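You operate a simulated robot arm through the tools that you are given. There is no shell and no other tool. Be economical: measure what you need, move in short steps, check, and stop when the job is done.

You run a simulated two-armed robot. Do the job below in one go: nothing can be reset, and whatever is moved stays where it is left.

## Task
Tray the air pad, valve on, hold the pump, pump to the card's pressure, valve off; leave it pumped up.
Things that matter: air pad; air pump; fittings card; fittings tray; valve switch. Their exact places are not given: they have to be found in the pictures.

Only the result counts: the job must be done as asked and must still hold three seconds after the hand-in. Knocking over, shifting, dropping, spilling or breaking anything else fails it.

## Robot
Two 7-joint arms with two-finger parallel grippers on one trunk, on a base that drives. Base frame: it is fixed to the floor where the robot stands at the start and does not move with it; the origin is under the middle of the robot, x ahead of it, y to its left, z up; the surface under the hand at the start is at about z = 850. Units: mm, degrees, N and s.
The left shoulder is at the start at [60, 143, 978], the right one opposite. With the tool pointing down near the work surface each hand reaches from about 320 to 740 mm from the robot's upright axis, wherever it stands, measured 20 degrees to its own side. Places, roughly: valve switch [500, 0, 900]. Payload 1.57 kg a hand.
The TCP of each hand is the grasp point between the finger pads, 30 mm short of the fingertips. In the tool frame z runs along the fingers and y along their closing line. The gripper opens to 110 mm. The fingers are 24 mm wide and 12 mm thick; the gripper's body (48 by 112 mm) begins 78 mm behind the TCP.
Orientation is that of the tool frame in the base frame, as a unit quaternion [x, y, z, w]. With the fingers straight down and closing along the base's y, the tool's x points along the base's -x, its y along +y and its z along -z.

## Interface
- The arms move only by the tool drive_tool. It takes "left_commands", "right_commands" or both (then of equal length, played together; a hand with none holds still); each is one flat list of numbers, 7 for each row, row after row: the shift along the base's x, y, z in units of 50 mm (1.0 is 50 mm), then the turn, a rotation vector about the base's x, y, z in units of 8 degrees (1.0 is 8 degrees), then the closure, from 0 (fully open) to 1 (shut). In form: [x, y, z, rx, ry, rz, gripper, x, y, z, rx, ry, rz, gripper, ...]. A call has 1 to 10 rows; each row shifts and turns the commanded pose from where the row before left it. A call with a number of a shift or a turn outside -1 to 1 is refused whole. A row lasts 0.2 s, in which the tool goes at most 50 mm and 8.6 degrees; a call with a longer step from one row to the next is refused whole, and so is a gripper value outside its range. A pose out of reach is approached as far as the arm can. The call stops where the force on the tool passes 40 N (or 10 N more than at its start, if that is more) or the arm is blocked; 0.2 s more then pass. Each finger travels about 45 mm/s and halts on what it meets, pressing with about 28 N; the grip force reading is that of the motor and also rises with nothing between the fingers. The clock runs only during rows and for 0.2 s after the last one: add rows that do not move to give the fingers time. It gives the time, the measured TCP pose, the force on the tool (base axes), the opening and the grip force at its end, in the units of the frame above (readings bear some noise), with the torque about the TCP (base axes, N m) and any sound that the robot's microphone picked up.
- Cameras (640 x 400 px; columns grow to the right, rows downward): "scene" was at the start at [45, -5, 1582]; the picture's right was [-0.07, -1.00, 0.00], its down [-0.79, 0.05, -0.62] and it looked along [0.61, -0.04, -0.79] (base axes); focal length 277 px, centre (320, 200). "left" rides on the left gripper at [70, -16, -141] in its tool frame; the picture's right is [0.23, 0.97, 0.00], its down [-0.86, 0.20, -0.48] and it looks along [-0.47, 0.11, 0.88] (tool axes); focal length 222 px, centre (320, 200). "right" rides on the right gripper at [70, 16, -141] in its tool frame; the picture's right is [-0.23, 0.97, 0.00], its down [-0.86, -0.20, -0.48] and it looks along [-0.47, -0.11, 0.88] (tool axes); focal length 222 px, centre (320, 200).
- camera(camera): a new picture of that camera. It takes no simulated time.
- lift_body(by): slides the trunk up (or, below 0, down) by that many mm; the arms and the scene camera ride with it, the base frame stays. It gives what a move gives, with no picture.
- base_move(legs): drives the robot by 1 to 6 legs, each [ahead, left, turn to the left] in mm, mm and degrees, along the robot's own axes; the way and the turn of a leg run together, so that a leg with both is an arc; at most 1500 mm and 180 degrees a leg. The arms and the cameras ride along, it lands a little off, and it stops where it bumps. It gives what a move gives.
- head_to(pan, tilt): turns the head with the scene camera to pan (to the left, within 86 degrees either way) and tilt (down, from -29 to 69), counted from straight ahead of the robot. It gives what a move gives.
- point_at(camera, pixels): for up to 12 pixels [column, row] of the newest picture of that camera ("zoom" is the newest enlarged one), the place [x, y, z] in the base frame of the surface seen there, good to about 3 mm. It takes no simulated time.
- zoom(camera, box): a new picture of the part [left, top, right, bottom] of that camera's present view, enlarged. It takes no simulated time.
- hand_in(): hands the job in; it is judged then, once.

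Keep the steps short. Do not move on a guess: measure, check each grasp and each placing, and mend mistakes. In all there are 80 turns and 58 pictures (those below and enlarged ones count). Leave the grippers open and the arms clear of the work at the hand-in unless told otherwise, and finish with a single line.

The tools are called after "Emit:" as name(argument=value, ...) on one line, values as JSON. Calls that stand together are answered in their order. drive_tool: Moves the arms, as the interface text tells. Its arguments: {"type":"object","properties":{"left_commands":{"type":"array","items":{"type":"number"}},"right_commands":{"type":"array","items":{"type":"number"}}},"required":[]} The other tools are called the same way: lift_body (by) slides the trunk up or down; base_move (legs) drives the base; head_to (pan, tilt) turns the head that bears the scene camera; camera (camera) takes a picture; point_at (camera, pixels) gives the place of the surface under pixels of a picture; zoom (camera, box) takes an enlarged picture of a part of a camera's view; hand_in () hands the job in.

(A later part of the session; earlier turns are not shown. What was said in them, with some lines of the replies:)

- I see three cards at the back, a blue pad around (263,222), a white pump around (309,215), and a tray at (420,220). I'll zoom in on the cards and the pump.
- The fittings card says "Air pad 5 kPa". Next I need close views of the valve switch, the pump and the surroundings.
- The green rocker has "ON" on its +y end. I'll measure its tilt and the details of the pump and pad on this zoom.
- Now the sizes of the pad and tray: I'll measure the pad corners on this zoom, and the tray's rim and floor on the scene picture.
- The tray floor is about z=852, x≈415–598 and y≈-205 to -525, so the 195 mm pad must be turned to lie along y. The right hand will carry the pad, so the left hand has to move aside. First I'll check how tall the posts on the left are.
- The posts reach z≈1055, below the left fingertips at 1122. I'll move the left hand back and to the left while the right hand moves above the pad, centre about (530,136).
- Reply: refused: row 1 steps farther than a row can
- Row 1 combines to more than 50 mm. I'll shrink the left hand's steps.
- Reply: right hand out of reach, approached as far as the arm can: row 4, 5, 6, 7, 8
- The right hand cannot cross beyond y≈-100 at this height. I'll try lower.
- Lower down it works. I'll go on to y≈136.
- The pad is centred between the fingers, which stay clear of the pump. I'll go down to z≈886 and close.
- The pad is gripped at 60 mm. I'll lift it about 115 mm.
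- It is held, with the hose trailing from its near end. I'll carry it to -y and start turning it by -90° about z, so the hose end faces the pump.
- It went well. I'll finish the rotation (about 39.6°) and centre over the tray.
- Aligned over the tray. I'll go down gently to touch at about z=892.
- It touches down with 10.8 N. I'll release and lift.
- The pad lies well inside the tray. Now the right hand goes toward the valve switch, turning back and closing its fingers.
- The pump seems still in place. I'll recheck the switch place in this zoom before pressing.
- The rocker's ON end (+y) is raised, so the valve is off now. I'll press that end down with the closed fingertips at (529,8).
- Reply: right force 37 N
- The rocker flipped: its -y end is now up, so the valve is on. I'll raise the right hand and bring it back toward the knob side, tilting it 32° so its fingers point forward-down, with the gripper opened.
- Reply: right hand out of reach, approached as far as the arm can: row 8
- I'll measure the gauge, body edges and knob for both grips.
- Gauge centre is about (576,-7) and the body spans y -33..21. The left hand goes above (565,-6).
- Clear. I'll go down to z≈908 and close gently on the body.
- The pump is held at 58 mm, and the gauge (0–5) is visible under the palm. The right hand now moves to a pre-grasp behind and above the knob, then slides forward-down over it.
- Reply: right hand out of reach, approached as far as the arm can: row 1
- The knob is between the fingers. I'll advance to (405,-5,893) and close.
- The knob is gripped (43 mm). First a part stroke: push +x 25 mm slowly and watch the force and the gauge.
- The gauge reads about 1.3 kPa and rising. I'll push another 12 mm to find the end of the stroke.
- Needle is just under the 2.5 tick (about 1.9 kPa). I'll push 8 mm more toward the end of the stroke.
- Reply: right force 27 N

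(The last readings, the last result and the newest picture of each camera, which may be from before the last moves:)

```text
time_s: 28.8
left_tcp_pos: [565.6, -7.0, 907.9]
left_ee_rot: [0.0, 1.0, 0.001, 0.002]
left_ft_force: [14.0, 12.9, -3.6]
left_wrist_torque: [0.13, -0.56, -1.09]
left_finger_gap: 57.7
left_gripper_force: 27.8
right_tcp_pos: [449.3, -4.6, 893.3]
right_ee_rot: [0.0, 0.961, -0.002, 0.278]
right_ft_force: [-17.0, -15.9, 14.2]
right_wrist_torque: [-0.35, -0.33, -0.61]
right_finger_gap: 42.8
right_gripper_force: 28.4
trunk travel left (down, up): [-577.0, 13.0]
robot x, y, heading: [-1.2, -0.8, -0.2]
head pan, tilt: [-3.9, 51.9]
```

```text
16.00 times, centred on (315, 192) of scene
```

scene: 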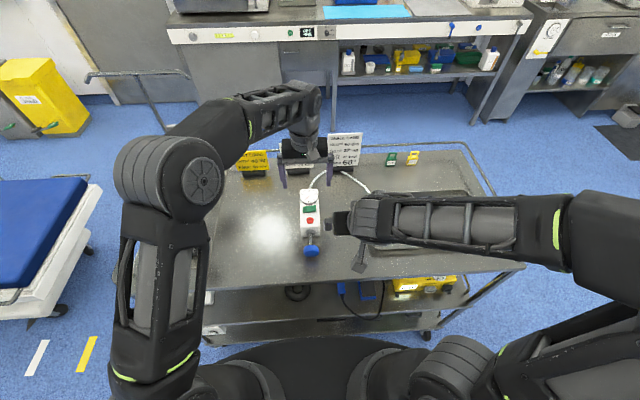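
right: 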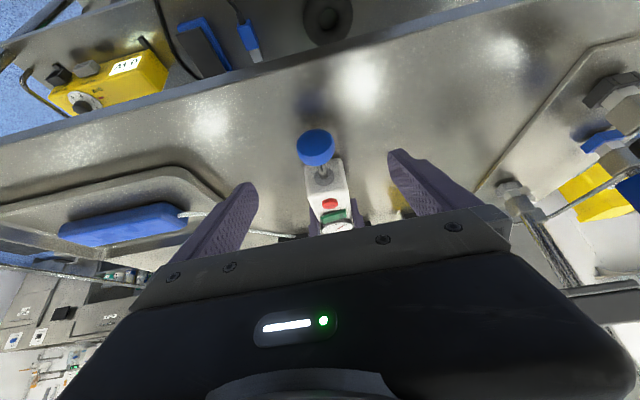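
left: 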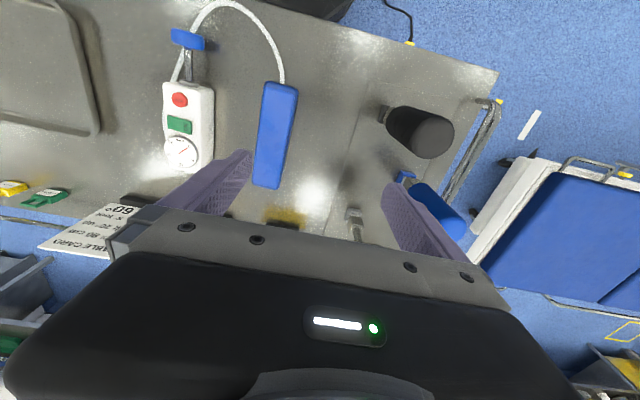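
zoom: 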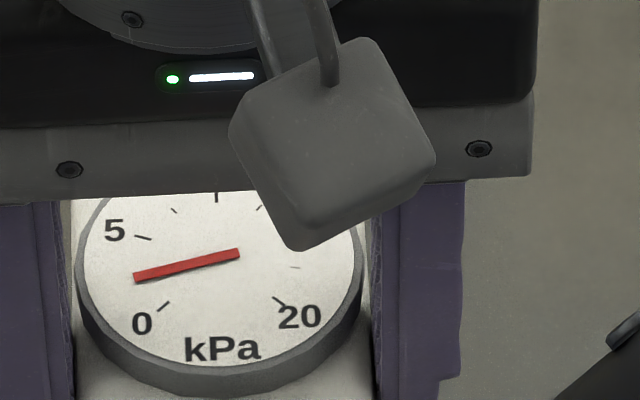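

Needle is now almost at the 2.5 tick (about 2.3 kPa), and the rising force shows the end of the stroke. I'll pull the knob back 42 mm and check the pressure holds.

Emit:
drive_tool(right_commands=[-0.17, -0.02, 0, 0, 0, 0, 1, -0.17, -0.02, 0, 0, 0, 0, 1, -0.17, 0, 0, 0, 0, 0, 1, -0.17, 0, 0, 0, 0, 0, 1, -0.16, 0, 0, 0, 0, 0, 1], left_commands=[0, 0, 0, 0, 0, 0, 1, 0, 0, 0, 0, 0, 0, 1, 0, 0, 0, 0, 0, 0, 1, 0, 0, 0, 0, 0, 0, 1, 0, 0, 0, 0, 0, 0, 1])

Emit:
zoom(camera="scene", box=[295, 180, 335, 205])

```text
time_s: 30.0
left_tcp_pos: [564.5, -8.1, 908.4]
left_ee_rot: [0.0, 1.0, 0.0, 0.0]
left_ft_force: [3.2, 6.8, 6.2]
left_wrist_torque: [0.18, 0.92, -0.81]
left_finger_gap: 57.8
left_gripper_force: 28.3
right_tcp_pos: [408.5, -7.1, 893.5]
right_ee_rot: [0.001, 0.961, -0.001, 0.277]
right_ft_force: [-2.9, -7.2, -6.3]
right_wrist_torque: [-0.09, 0.45, -0.25]
right_finger_gap: 42.7
right_gripper_force: 27.4
trunk travel left (down, up): [-577.0, 13.0]
robot x, y, heading: [0.6, -1.2, 0.2]
head pan, tilt: [-3.9, 51.9]
```

```text
16.00 times, centred on (315, 192) of scene
```

zoom: 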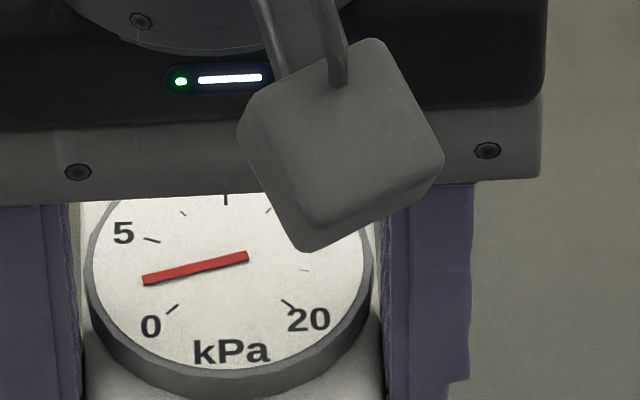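

Pressure holds. Second stroke: 41 mm.

Emit:
drive_tool(right_commands=[0.17, 0, 0, 0, 0, 0, 1, 0.17, 0, 0, 0, 0, 0, 1, 0.17, 0, 0, 0, 0, 0, 1, 0.17, 0, 0, 0, 0, 0, 1, 0.15, -0.02, 0, 0, 0, 0, 1], left_commands=[0, 0, 0, 0, 0, 0, 1, 0, 0, 0, 0, 0, 0, 1, 0, 0, 0, 0, 0, 0, 1, 0, 0, 0, 0, 0, 0, 1, 0, 0, 0, 0, 0, 0, 1])

Emit:
zoom(camera="scene", box=[295, 180, 335, 205])

```text
time_s: 31.2
left_tcp_pos: [565.1, -7.7, 907.8]
left_ee_rot: [0.0, 1.0, -0.001, 0.003]
left_ft_force: [13.3, 1.9, 1.8]
left_wrist_torque: [0.11, 0.27, -0.26]
left_finger_gap: 57.8
left_gripper_force: 28.0
right_tcp_pos: [450.9, -7.5, 893.7]
right_ee_rot: [-0.002, 0.961, 0.001, 0.277]
right_ft_force: [-12.4, -1.9, -1.7]
right_wrist_torque: [-0.09, 0.13, 0.08]
right_finger_gap: 42.9
right_gripper_force: 27.9
trunk travel left (down, up): [-577.0, 13.0]
robot x, y, heading: [2.2, -0.8, -0.1]
head pan, tilt: [-3.9, 51.9]
```

```text
16.00 times, centred on (315, 192) of scene
```

zoom: 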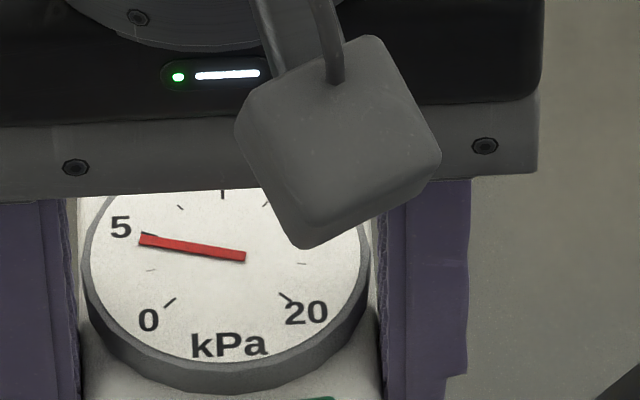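

The needle reads about 4.5 kPa, just under the 5 tick. Each mm of stroke gives about 0.055 kPa, so about 9 mm more is needed. I'll pull back 12 mm, then push 8 mm and read.

Emit:
drive_tool(right_commands=[-0.12, 0, 0, 0, 0, 0, 1, -0.12, 0, 0, 0, 0, 0, 1, 0, 0, 0, 0, 0, 0, 1, 0.08, 0, 0, 0, 0, 0, 1, 0.08, 0, 0, 0, 0, 0, 1, 0, 0, 0, 0, 0, 0, 1], left_commands=[0, 0, 0, 0, 0, 0, 1, 0, 0, 0, 0, 0, 0, 1, 0, 0, 0, 0, 0, 0, 1, 0, 0, 0, 0, 0, 0, 1, 0, 0, 0, 0, 0, 0, 1, 0, 0, 0, 0, 0, 0, 1])

Emit:
zoom(camera="scene", box=[295, 180, 335, 205])

```text
time_s: 32.6
left_tcp_pos: [564.8, -8.3, 908.5]
left_ee_rot: [0.0, 1.0, 0.0, 0.001]
left_ft_force: [6.2, -2.0, 4.9]
left_wrist_torque: [0.04, 0.38, 0.1]
left_finger_gap: 58.1
left_gripper_force: 28.6
right_tcp_pos: [445.3, -6.3, 894.4]
right_ee_rot: [0.0, 0.961, -0.001, 0.278]
right_ft_force: [-6.6, 2.7, -2.3]
right_wrist_torque: [-0.01, 0.11, 0.06]
right_finger_gap: 42.8
right_gripper_force: 28.2
trunk travel left (down, up): [-577.0, 13.0]
robot x, y, heading: [3.8, 2.4, -0.0]
head pan, tilt: [-3.9, 51.9]
```

```text
16.00 times, centred on (315, 192) of scene
```

zoom: 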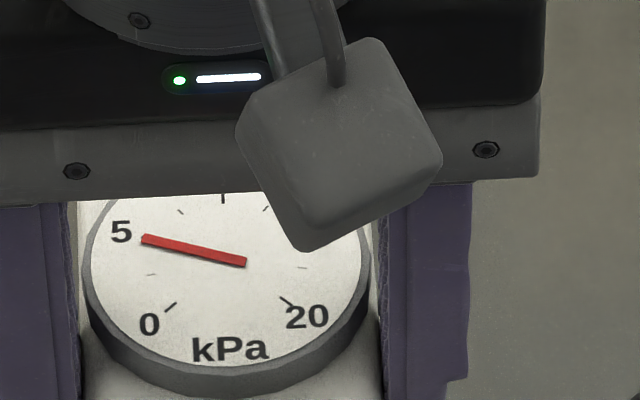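

About 4.87 kPa; the needle now covers the 5 tick. I'll push 2.5 mm more.

Emit:
drive_tool(right_commands=[0.05, 0, 0, 0, 0, 0, 1, 0, 0, 0, 0, 0, 0, 1], left_commands=[0, 0, 0, 0, 0, 0, 1, 0, 0, 0, 0, 0, 0, 1])

Emit:
zoom(camera="scene", box=[295, 180, 335, 205])

```text
time_s: 33.2
left_tcp_pos: [564.0, -7.5, 907.5]
left_ee_rot: [0.0, 1.0, 0.001, 0.001]
left_ft_force: [7.3, -2.7, 2.9]
left_wrist_torque: [-0.03, -0.13, 0.15]
left_finger_gap: 57.8
left_gripper_force: 28.3
right_tcp_pos: [448.8, -7.1, 895.3]
right_ee_rot: [0.0, 0.961, 0.0, 0.278]
right_ft_force: [-7.1, 1.4, -0.8]
right_wrist_torque: [0.03, 0.13, 0.01]
right_finger_gap: 42.5
right_gripper_force: 28.1
trunk travel left (down, up): [-577.0, 13.0]
robot x, y, heading: [-2.3, -0.8, -0.2]
head pan, tilt: [-3.9, 51.9]
```

```text
16.00 times, centred on (315, 192) of scene
```

zoom: 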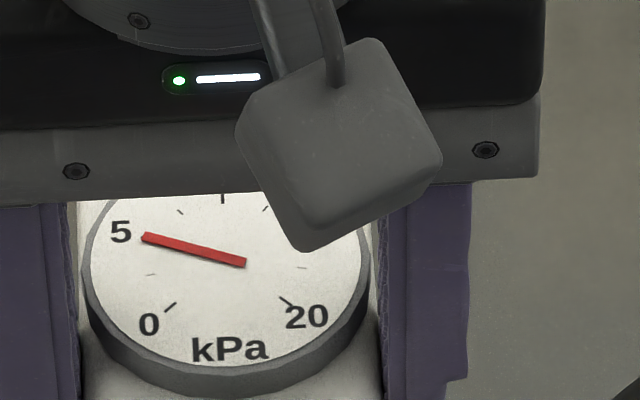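

About 4.95 kPa, on the 5 tick within reading error. I'll release the knob and back the right hand out along its fingers.

Emit:
drive_tool(right_commands=[0, 0, 0, 0, 0, 0, 0, 0, 0, 0, 0, 0, 0, 0, 0, 0, 0, 0, 0, 0, 0, 0, 0, 0, 0, 0, 0, 0, -0.4, 0, 0.5, 0, 0, 0, 0, -0.4, 0, 0.5, 0, 0, 0, 0, -0.4, 0, 0.6, 0, 0, 0, 0, -0.1, -0.8, 0.4, 0, 0, 0, 0, 0, -0.9, 0.2, 0, 0, 0, 0, 0, -0.9, 0, 0, 0, 0, 0], left_commands=[0, 0, 0, 0, 0, 0, 1, 0, 0, 0, 0, 0, 0, 1, 0, 0, 0, 0, 0, 0, 1, 0, 0, 0, 0, 0, 0, 1, 0, 0, 0, 0, 0, 0, 1, 0, 0, 0, 0, 0, 0, 1, 0, 0, 0, 0, 0, 0, 1, 0, 0, 0, 0, 0, 0, 1, 0, 0, 0, 0, 0, 0, 1, 0, 0, 0, 0, 0, 0, 1])

Emit:
zoom(camera="scene", box=[255, 160, 375, 280])

```text
time_s: 35.4
left_tcp_pos: [564.1, -8.7, 907.9]
left_ee_rot: [0.0, 1.0, 0.0, 0.001]
left_ft_force: [-0.8, -1.3, -0.2]
left_wrist_torque: [-0.1, -0.25, -0.04]
left_finger_gap: 57.8
left_gripper_force: 28.6
right_tcp_pos: [415.1, -124.8, 1015.6]
right_ee_rot: [0.0, 0.961, 0.0, 0.276]
right_ft_force: [-0.5, 0.4, -0.2]
right_wrist_torque: [-0.02, 0.02, 0.0]
right_finger_gap: 110.0
right_gripper_force: 0.1
right hand out of reach, approached as far as the arm can: row 9, 10
trunk travel left (down, up): [-577.0, 13.0]
robot x, y, heading: [1.8, 1.8, -0.1]
head pan, tilt: [-3.9, 51.9]
```

```text
3.33 times, centred on (315, 220) of scene
```

zoom: 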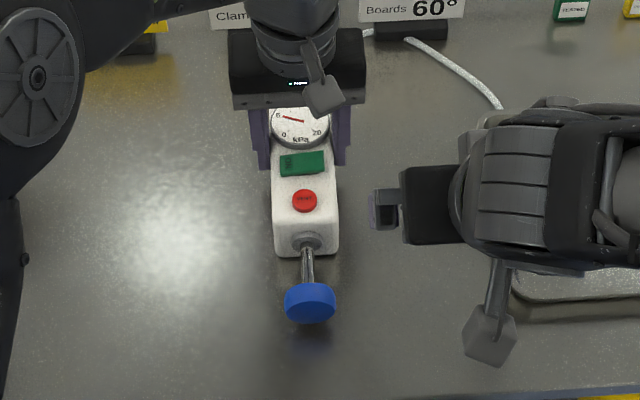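

The needle stays at 5 and the knob has sprung out. I'll open the left hand and lift it, while the right hand untilts and moves farther aside.

Emit:
drive_tool(left_commands=[0, 0, 0, 0, 0, 0, 0, 0, 0, 0, 0, 0, 0, 0, 0, 0, 0, 0, 0, 0, 0, 0, 0, 0, 0, 0, 0, 0, 0, 0, 0.4, 0, 0, 0, 0, 0, 0, 0.7, 0, 0, 0, 0, 0, 0, 0.5, 0, 0, 0, 0], right_commands=[0, -0.3, 0, 0, 1, 0, 0, 0, -0.3, 0, 0, 1, 0, 0, 0, -0.5, 0, 0, 1, 0, 0, 0, -0.5, 0, 0, 1, 0, 0, 0, -0.6, 0.3, 0, 0, 0, 0, 0, -0.6, 0.3, 0, 0, 0, 0, 0, -0.6, 0.3, 0, 0, 0, 0])

Emit:
zoom(camera="scene", box=[290, 180, 330, 220])

```text
time_s: 37.0
left_tcp_pos: [563.4, -7.6, 987.9]
left_ee_rot: [0.0, 1.0, 0.0, 0.0]
left_ft_force: [0.1, -0.2, 1.1]
left_wrist_torque: [0.02, -0.02, 0.02]
left_finger_gap: 110.0
left_gripper_force: 0.1
right_tcp_pos: [414.6, -295.1, 1062.0]
right_ee_rot: [0.0, 1.0, 0.0, 0.002]
right_ft_force: [-0.4, -0.9, -0.3]
right_wrist_torque: [0.01, -0.03, 0.01]
right_finger_gap: 110.0
right_gripper_force: 0.1
trunk travel left (down, up): [-577.0, 13.0]
robot x, y, heading: [0.2, -3.6, -0.0]
head pan, tilt: [-3.9, 51.9]
```

```text
10.00 times, centred on (310, 200) of scene
```

zoom: 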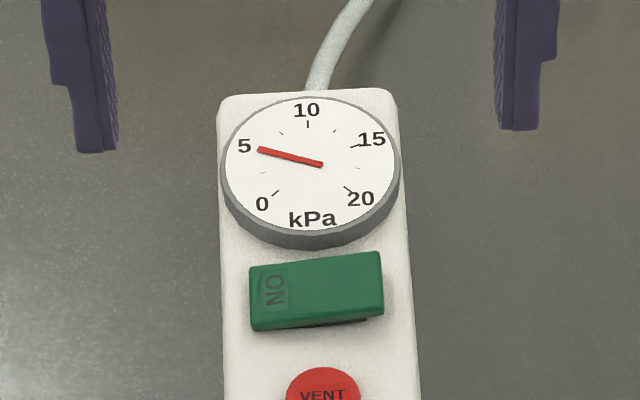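

The full dial now shows the needle right at 5. I'll measure the raised -y end of the rocker for pressing off.

Emit:
point_at(camera="zoom", pixels=[[365, 280], [375, 285], [316, 290], [262, 300], [310, 250], [322, 372], [355, 258], [360, 310]])

Emit:
drive_tool(left_commands=[-0.5, -0.2, 0, 0, 0, 0, 1, -0.2, -0.16, 0.1, 0, 0, 0, 1, 0, 0, 0, 0, 0, 0, 1, 0, 0, 0, 0, 0, 0, 1, 0, 0, 0, 0, 0, 0, 1, 0, 0, 0, 0, 0, 0, 1])

```text
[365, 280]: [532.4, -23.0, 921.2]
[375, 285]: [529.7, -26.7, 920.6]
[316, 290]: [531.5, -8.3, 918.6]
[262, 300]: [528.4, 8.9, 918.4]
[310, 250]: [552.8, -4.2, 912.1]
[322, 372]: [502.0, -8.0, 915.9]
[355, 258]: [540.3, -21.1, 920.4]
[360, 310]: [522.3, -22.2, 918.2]
```

```text
time_s: 38.4
left_tcp_pos: [529.9, -25.0, 993.2]
left_ee_rot: [0.0, 1.0, 0.0, 0.001]
left_ft_force: [1.3, -0.3, -0.8]
left_wrist_torque: [-0.02, -0.02, 0.01]
left_finger_gap: 0.2
left_gripper_force: 7.5
right_tcp_pos: [416.1, -293.8, 1063.0]
right_ee_rot: [-0.001, 1.0, 0.0, 0.002]
right_ft_force: [-0.3, -0.3, -0.2]
right_wrist_torque: [0.01, -0.01, 0.0]
right_finger_gap: 110.2
right_gripper_force: 0.0
trunk travel left (down, up): [-577.0, 13.0]
robot x, y, heading: [0.7, -1.8, 0.2]
head pan, tilt: [-3.9, 51.9]
```

Positioned over the raised -y end at (530,-25). I'll press it down gently.

Emit:
drive_tool(left_commands=[0, 0, -0.4, 0, 0, 0, 1, 0, 0, -0.34, 0, 0, 0, 1, 0, 0, -0.08, 0, 0, 0, 1, 0, 0, -0.06, 0, 0, 0, 1, 0, 0, -0.06, 0, 0, 0, 1, 0, 0, -0.04, 0, 0, 0, 1])

Emit:
drive_tool(left_commands=[0, 0, 0.5, 0, 0, 0, 1, 0, 0, 0.8, 0, 0, 0, 1, 0, 0.7, 0.5, 0, 0, 0, 0.5, 0, 0.9, 0.3, 0, 0, 0, 0, 0, 0.9, 0.2, 0, 0, 0, 0, 0, 0.9, 0, 0, 0, 0, 0, 0, 0.5, 0, 0, 0, 0, 0])

Emit:
zoom(camera="scene", box=[290, 180, 330, 220])

Emit:
camera(camera="scene")

```text
time_s: 39.8
left_tcp_pos: [530.2, -24.0, 948.7]
left_ee_rot: [-0.001, 1.0, -0.001, 0.004]
left_ft_force: [-0.7, 1.2, 32.0]
left_wrist_torque: [0.37, 0.02, -0.03]
left_finger_gap: 0.2
left_gripper_force: 20.7
right_tcp_pos: [412.8, -294.1, 1063.1]
right_ee_rot: [-0.001, 1.0, 0.001, 0.004]
right_ft_force: [0.9, 0.7, 0.2]
right_wrist_torque: [-0.02, -0.02, 0.03]
right_finger_gap: 110.1
right_gripper_force: 0.1
trunk travel left (down, up): [-577.0, 13.0]
robot x, y, heading: [-4.2, -1.5, -0.2]
head pan, tilt: [-3.9, 51.9]
```

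```text
time_s: 41.4
left_tcp_pos: [529.5, 171.1, 1058.5]
left_ee_rot: [0.0, 1.0, 0.0, 0.001]
left_ft_force: [0.8, -1.7, -0.3]
left_wrist_torque: [0.0, 0.01, -0.03]
left_finger_gap: 102.0
left_gripper_force: 0.0
right_tcp_pos: [416.8, -293.3, 1063.4]
right_ee_rot: [0.0, 1.0, 0.0, 0.003]
right_ft_force: [0.2, 0.1, 0.1]
right_wrist_torque: [0.01, 0.01, -0.01]
right_finger_gap: 110.2
right_gripper_force: 0.1
trunk travel left (down, up): [-577.0, 13.0]
robot x, y, heading: [1.7, 0.4, 0.3]
head pan, tilt: [-3.9, 51.9]
```

```text
10.00 times, centred on (310, 200) of scene
```

zoom: 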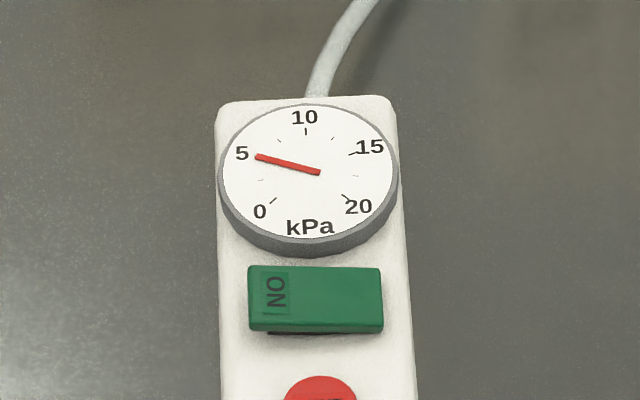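

```text
20 pictures are left
```

scene: 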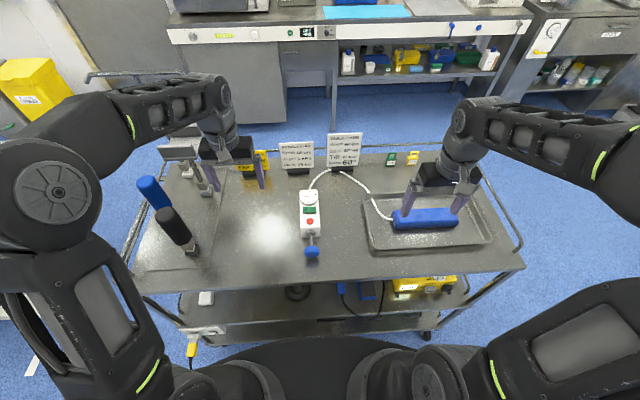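

The rocker is back in off (ON end raised), the gauge reads 5 kPa, the pad is in the tray, and both grippers are open and clear. I'll hand in.

Emit:
hand_in()

```text
The job is handed in.
```

The air pad is in the fittings tray, pumped to about 5 kPa as the fittings card asks, with the valve off and both grippers open and clear.
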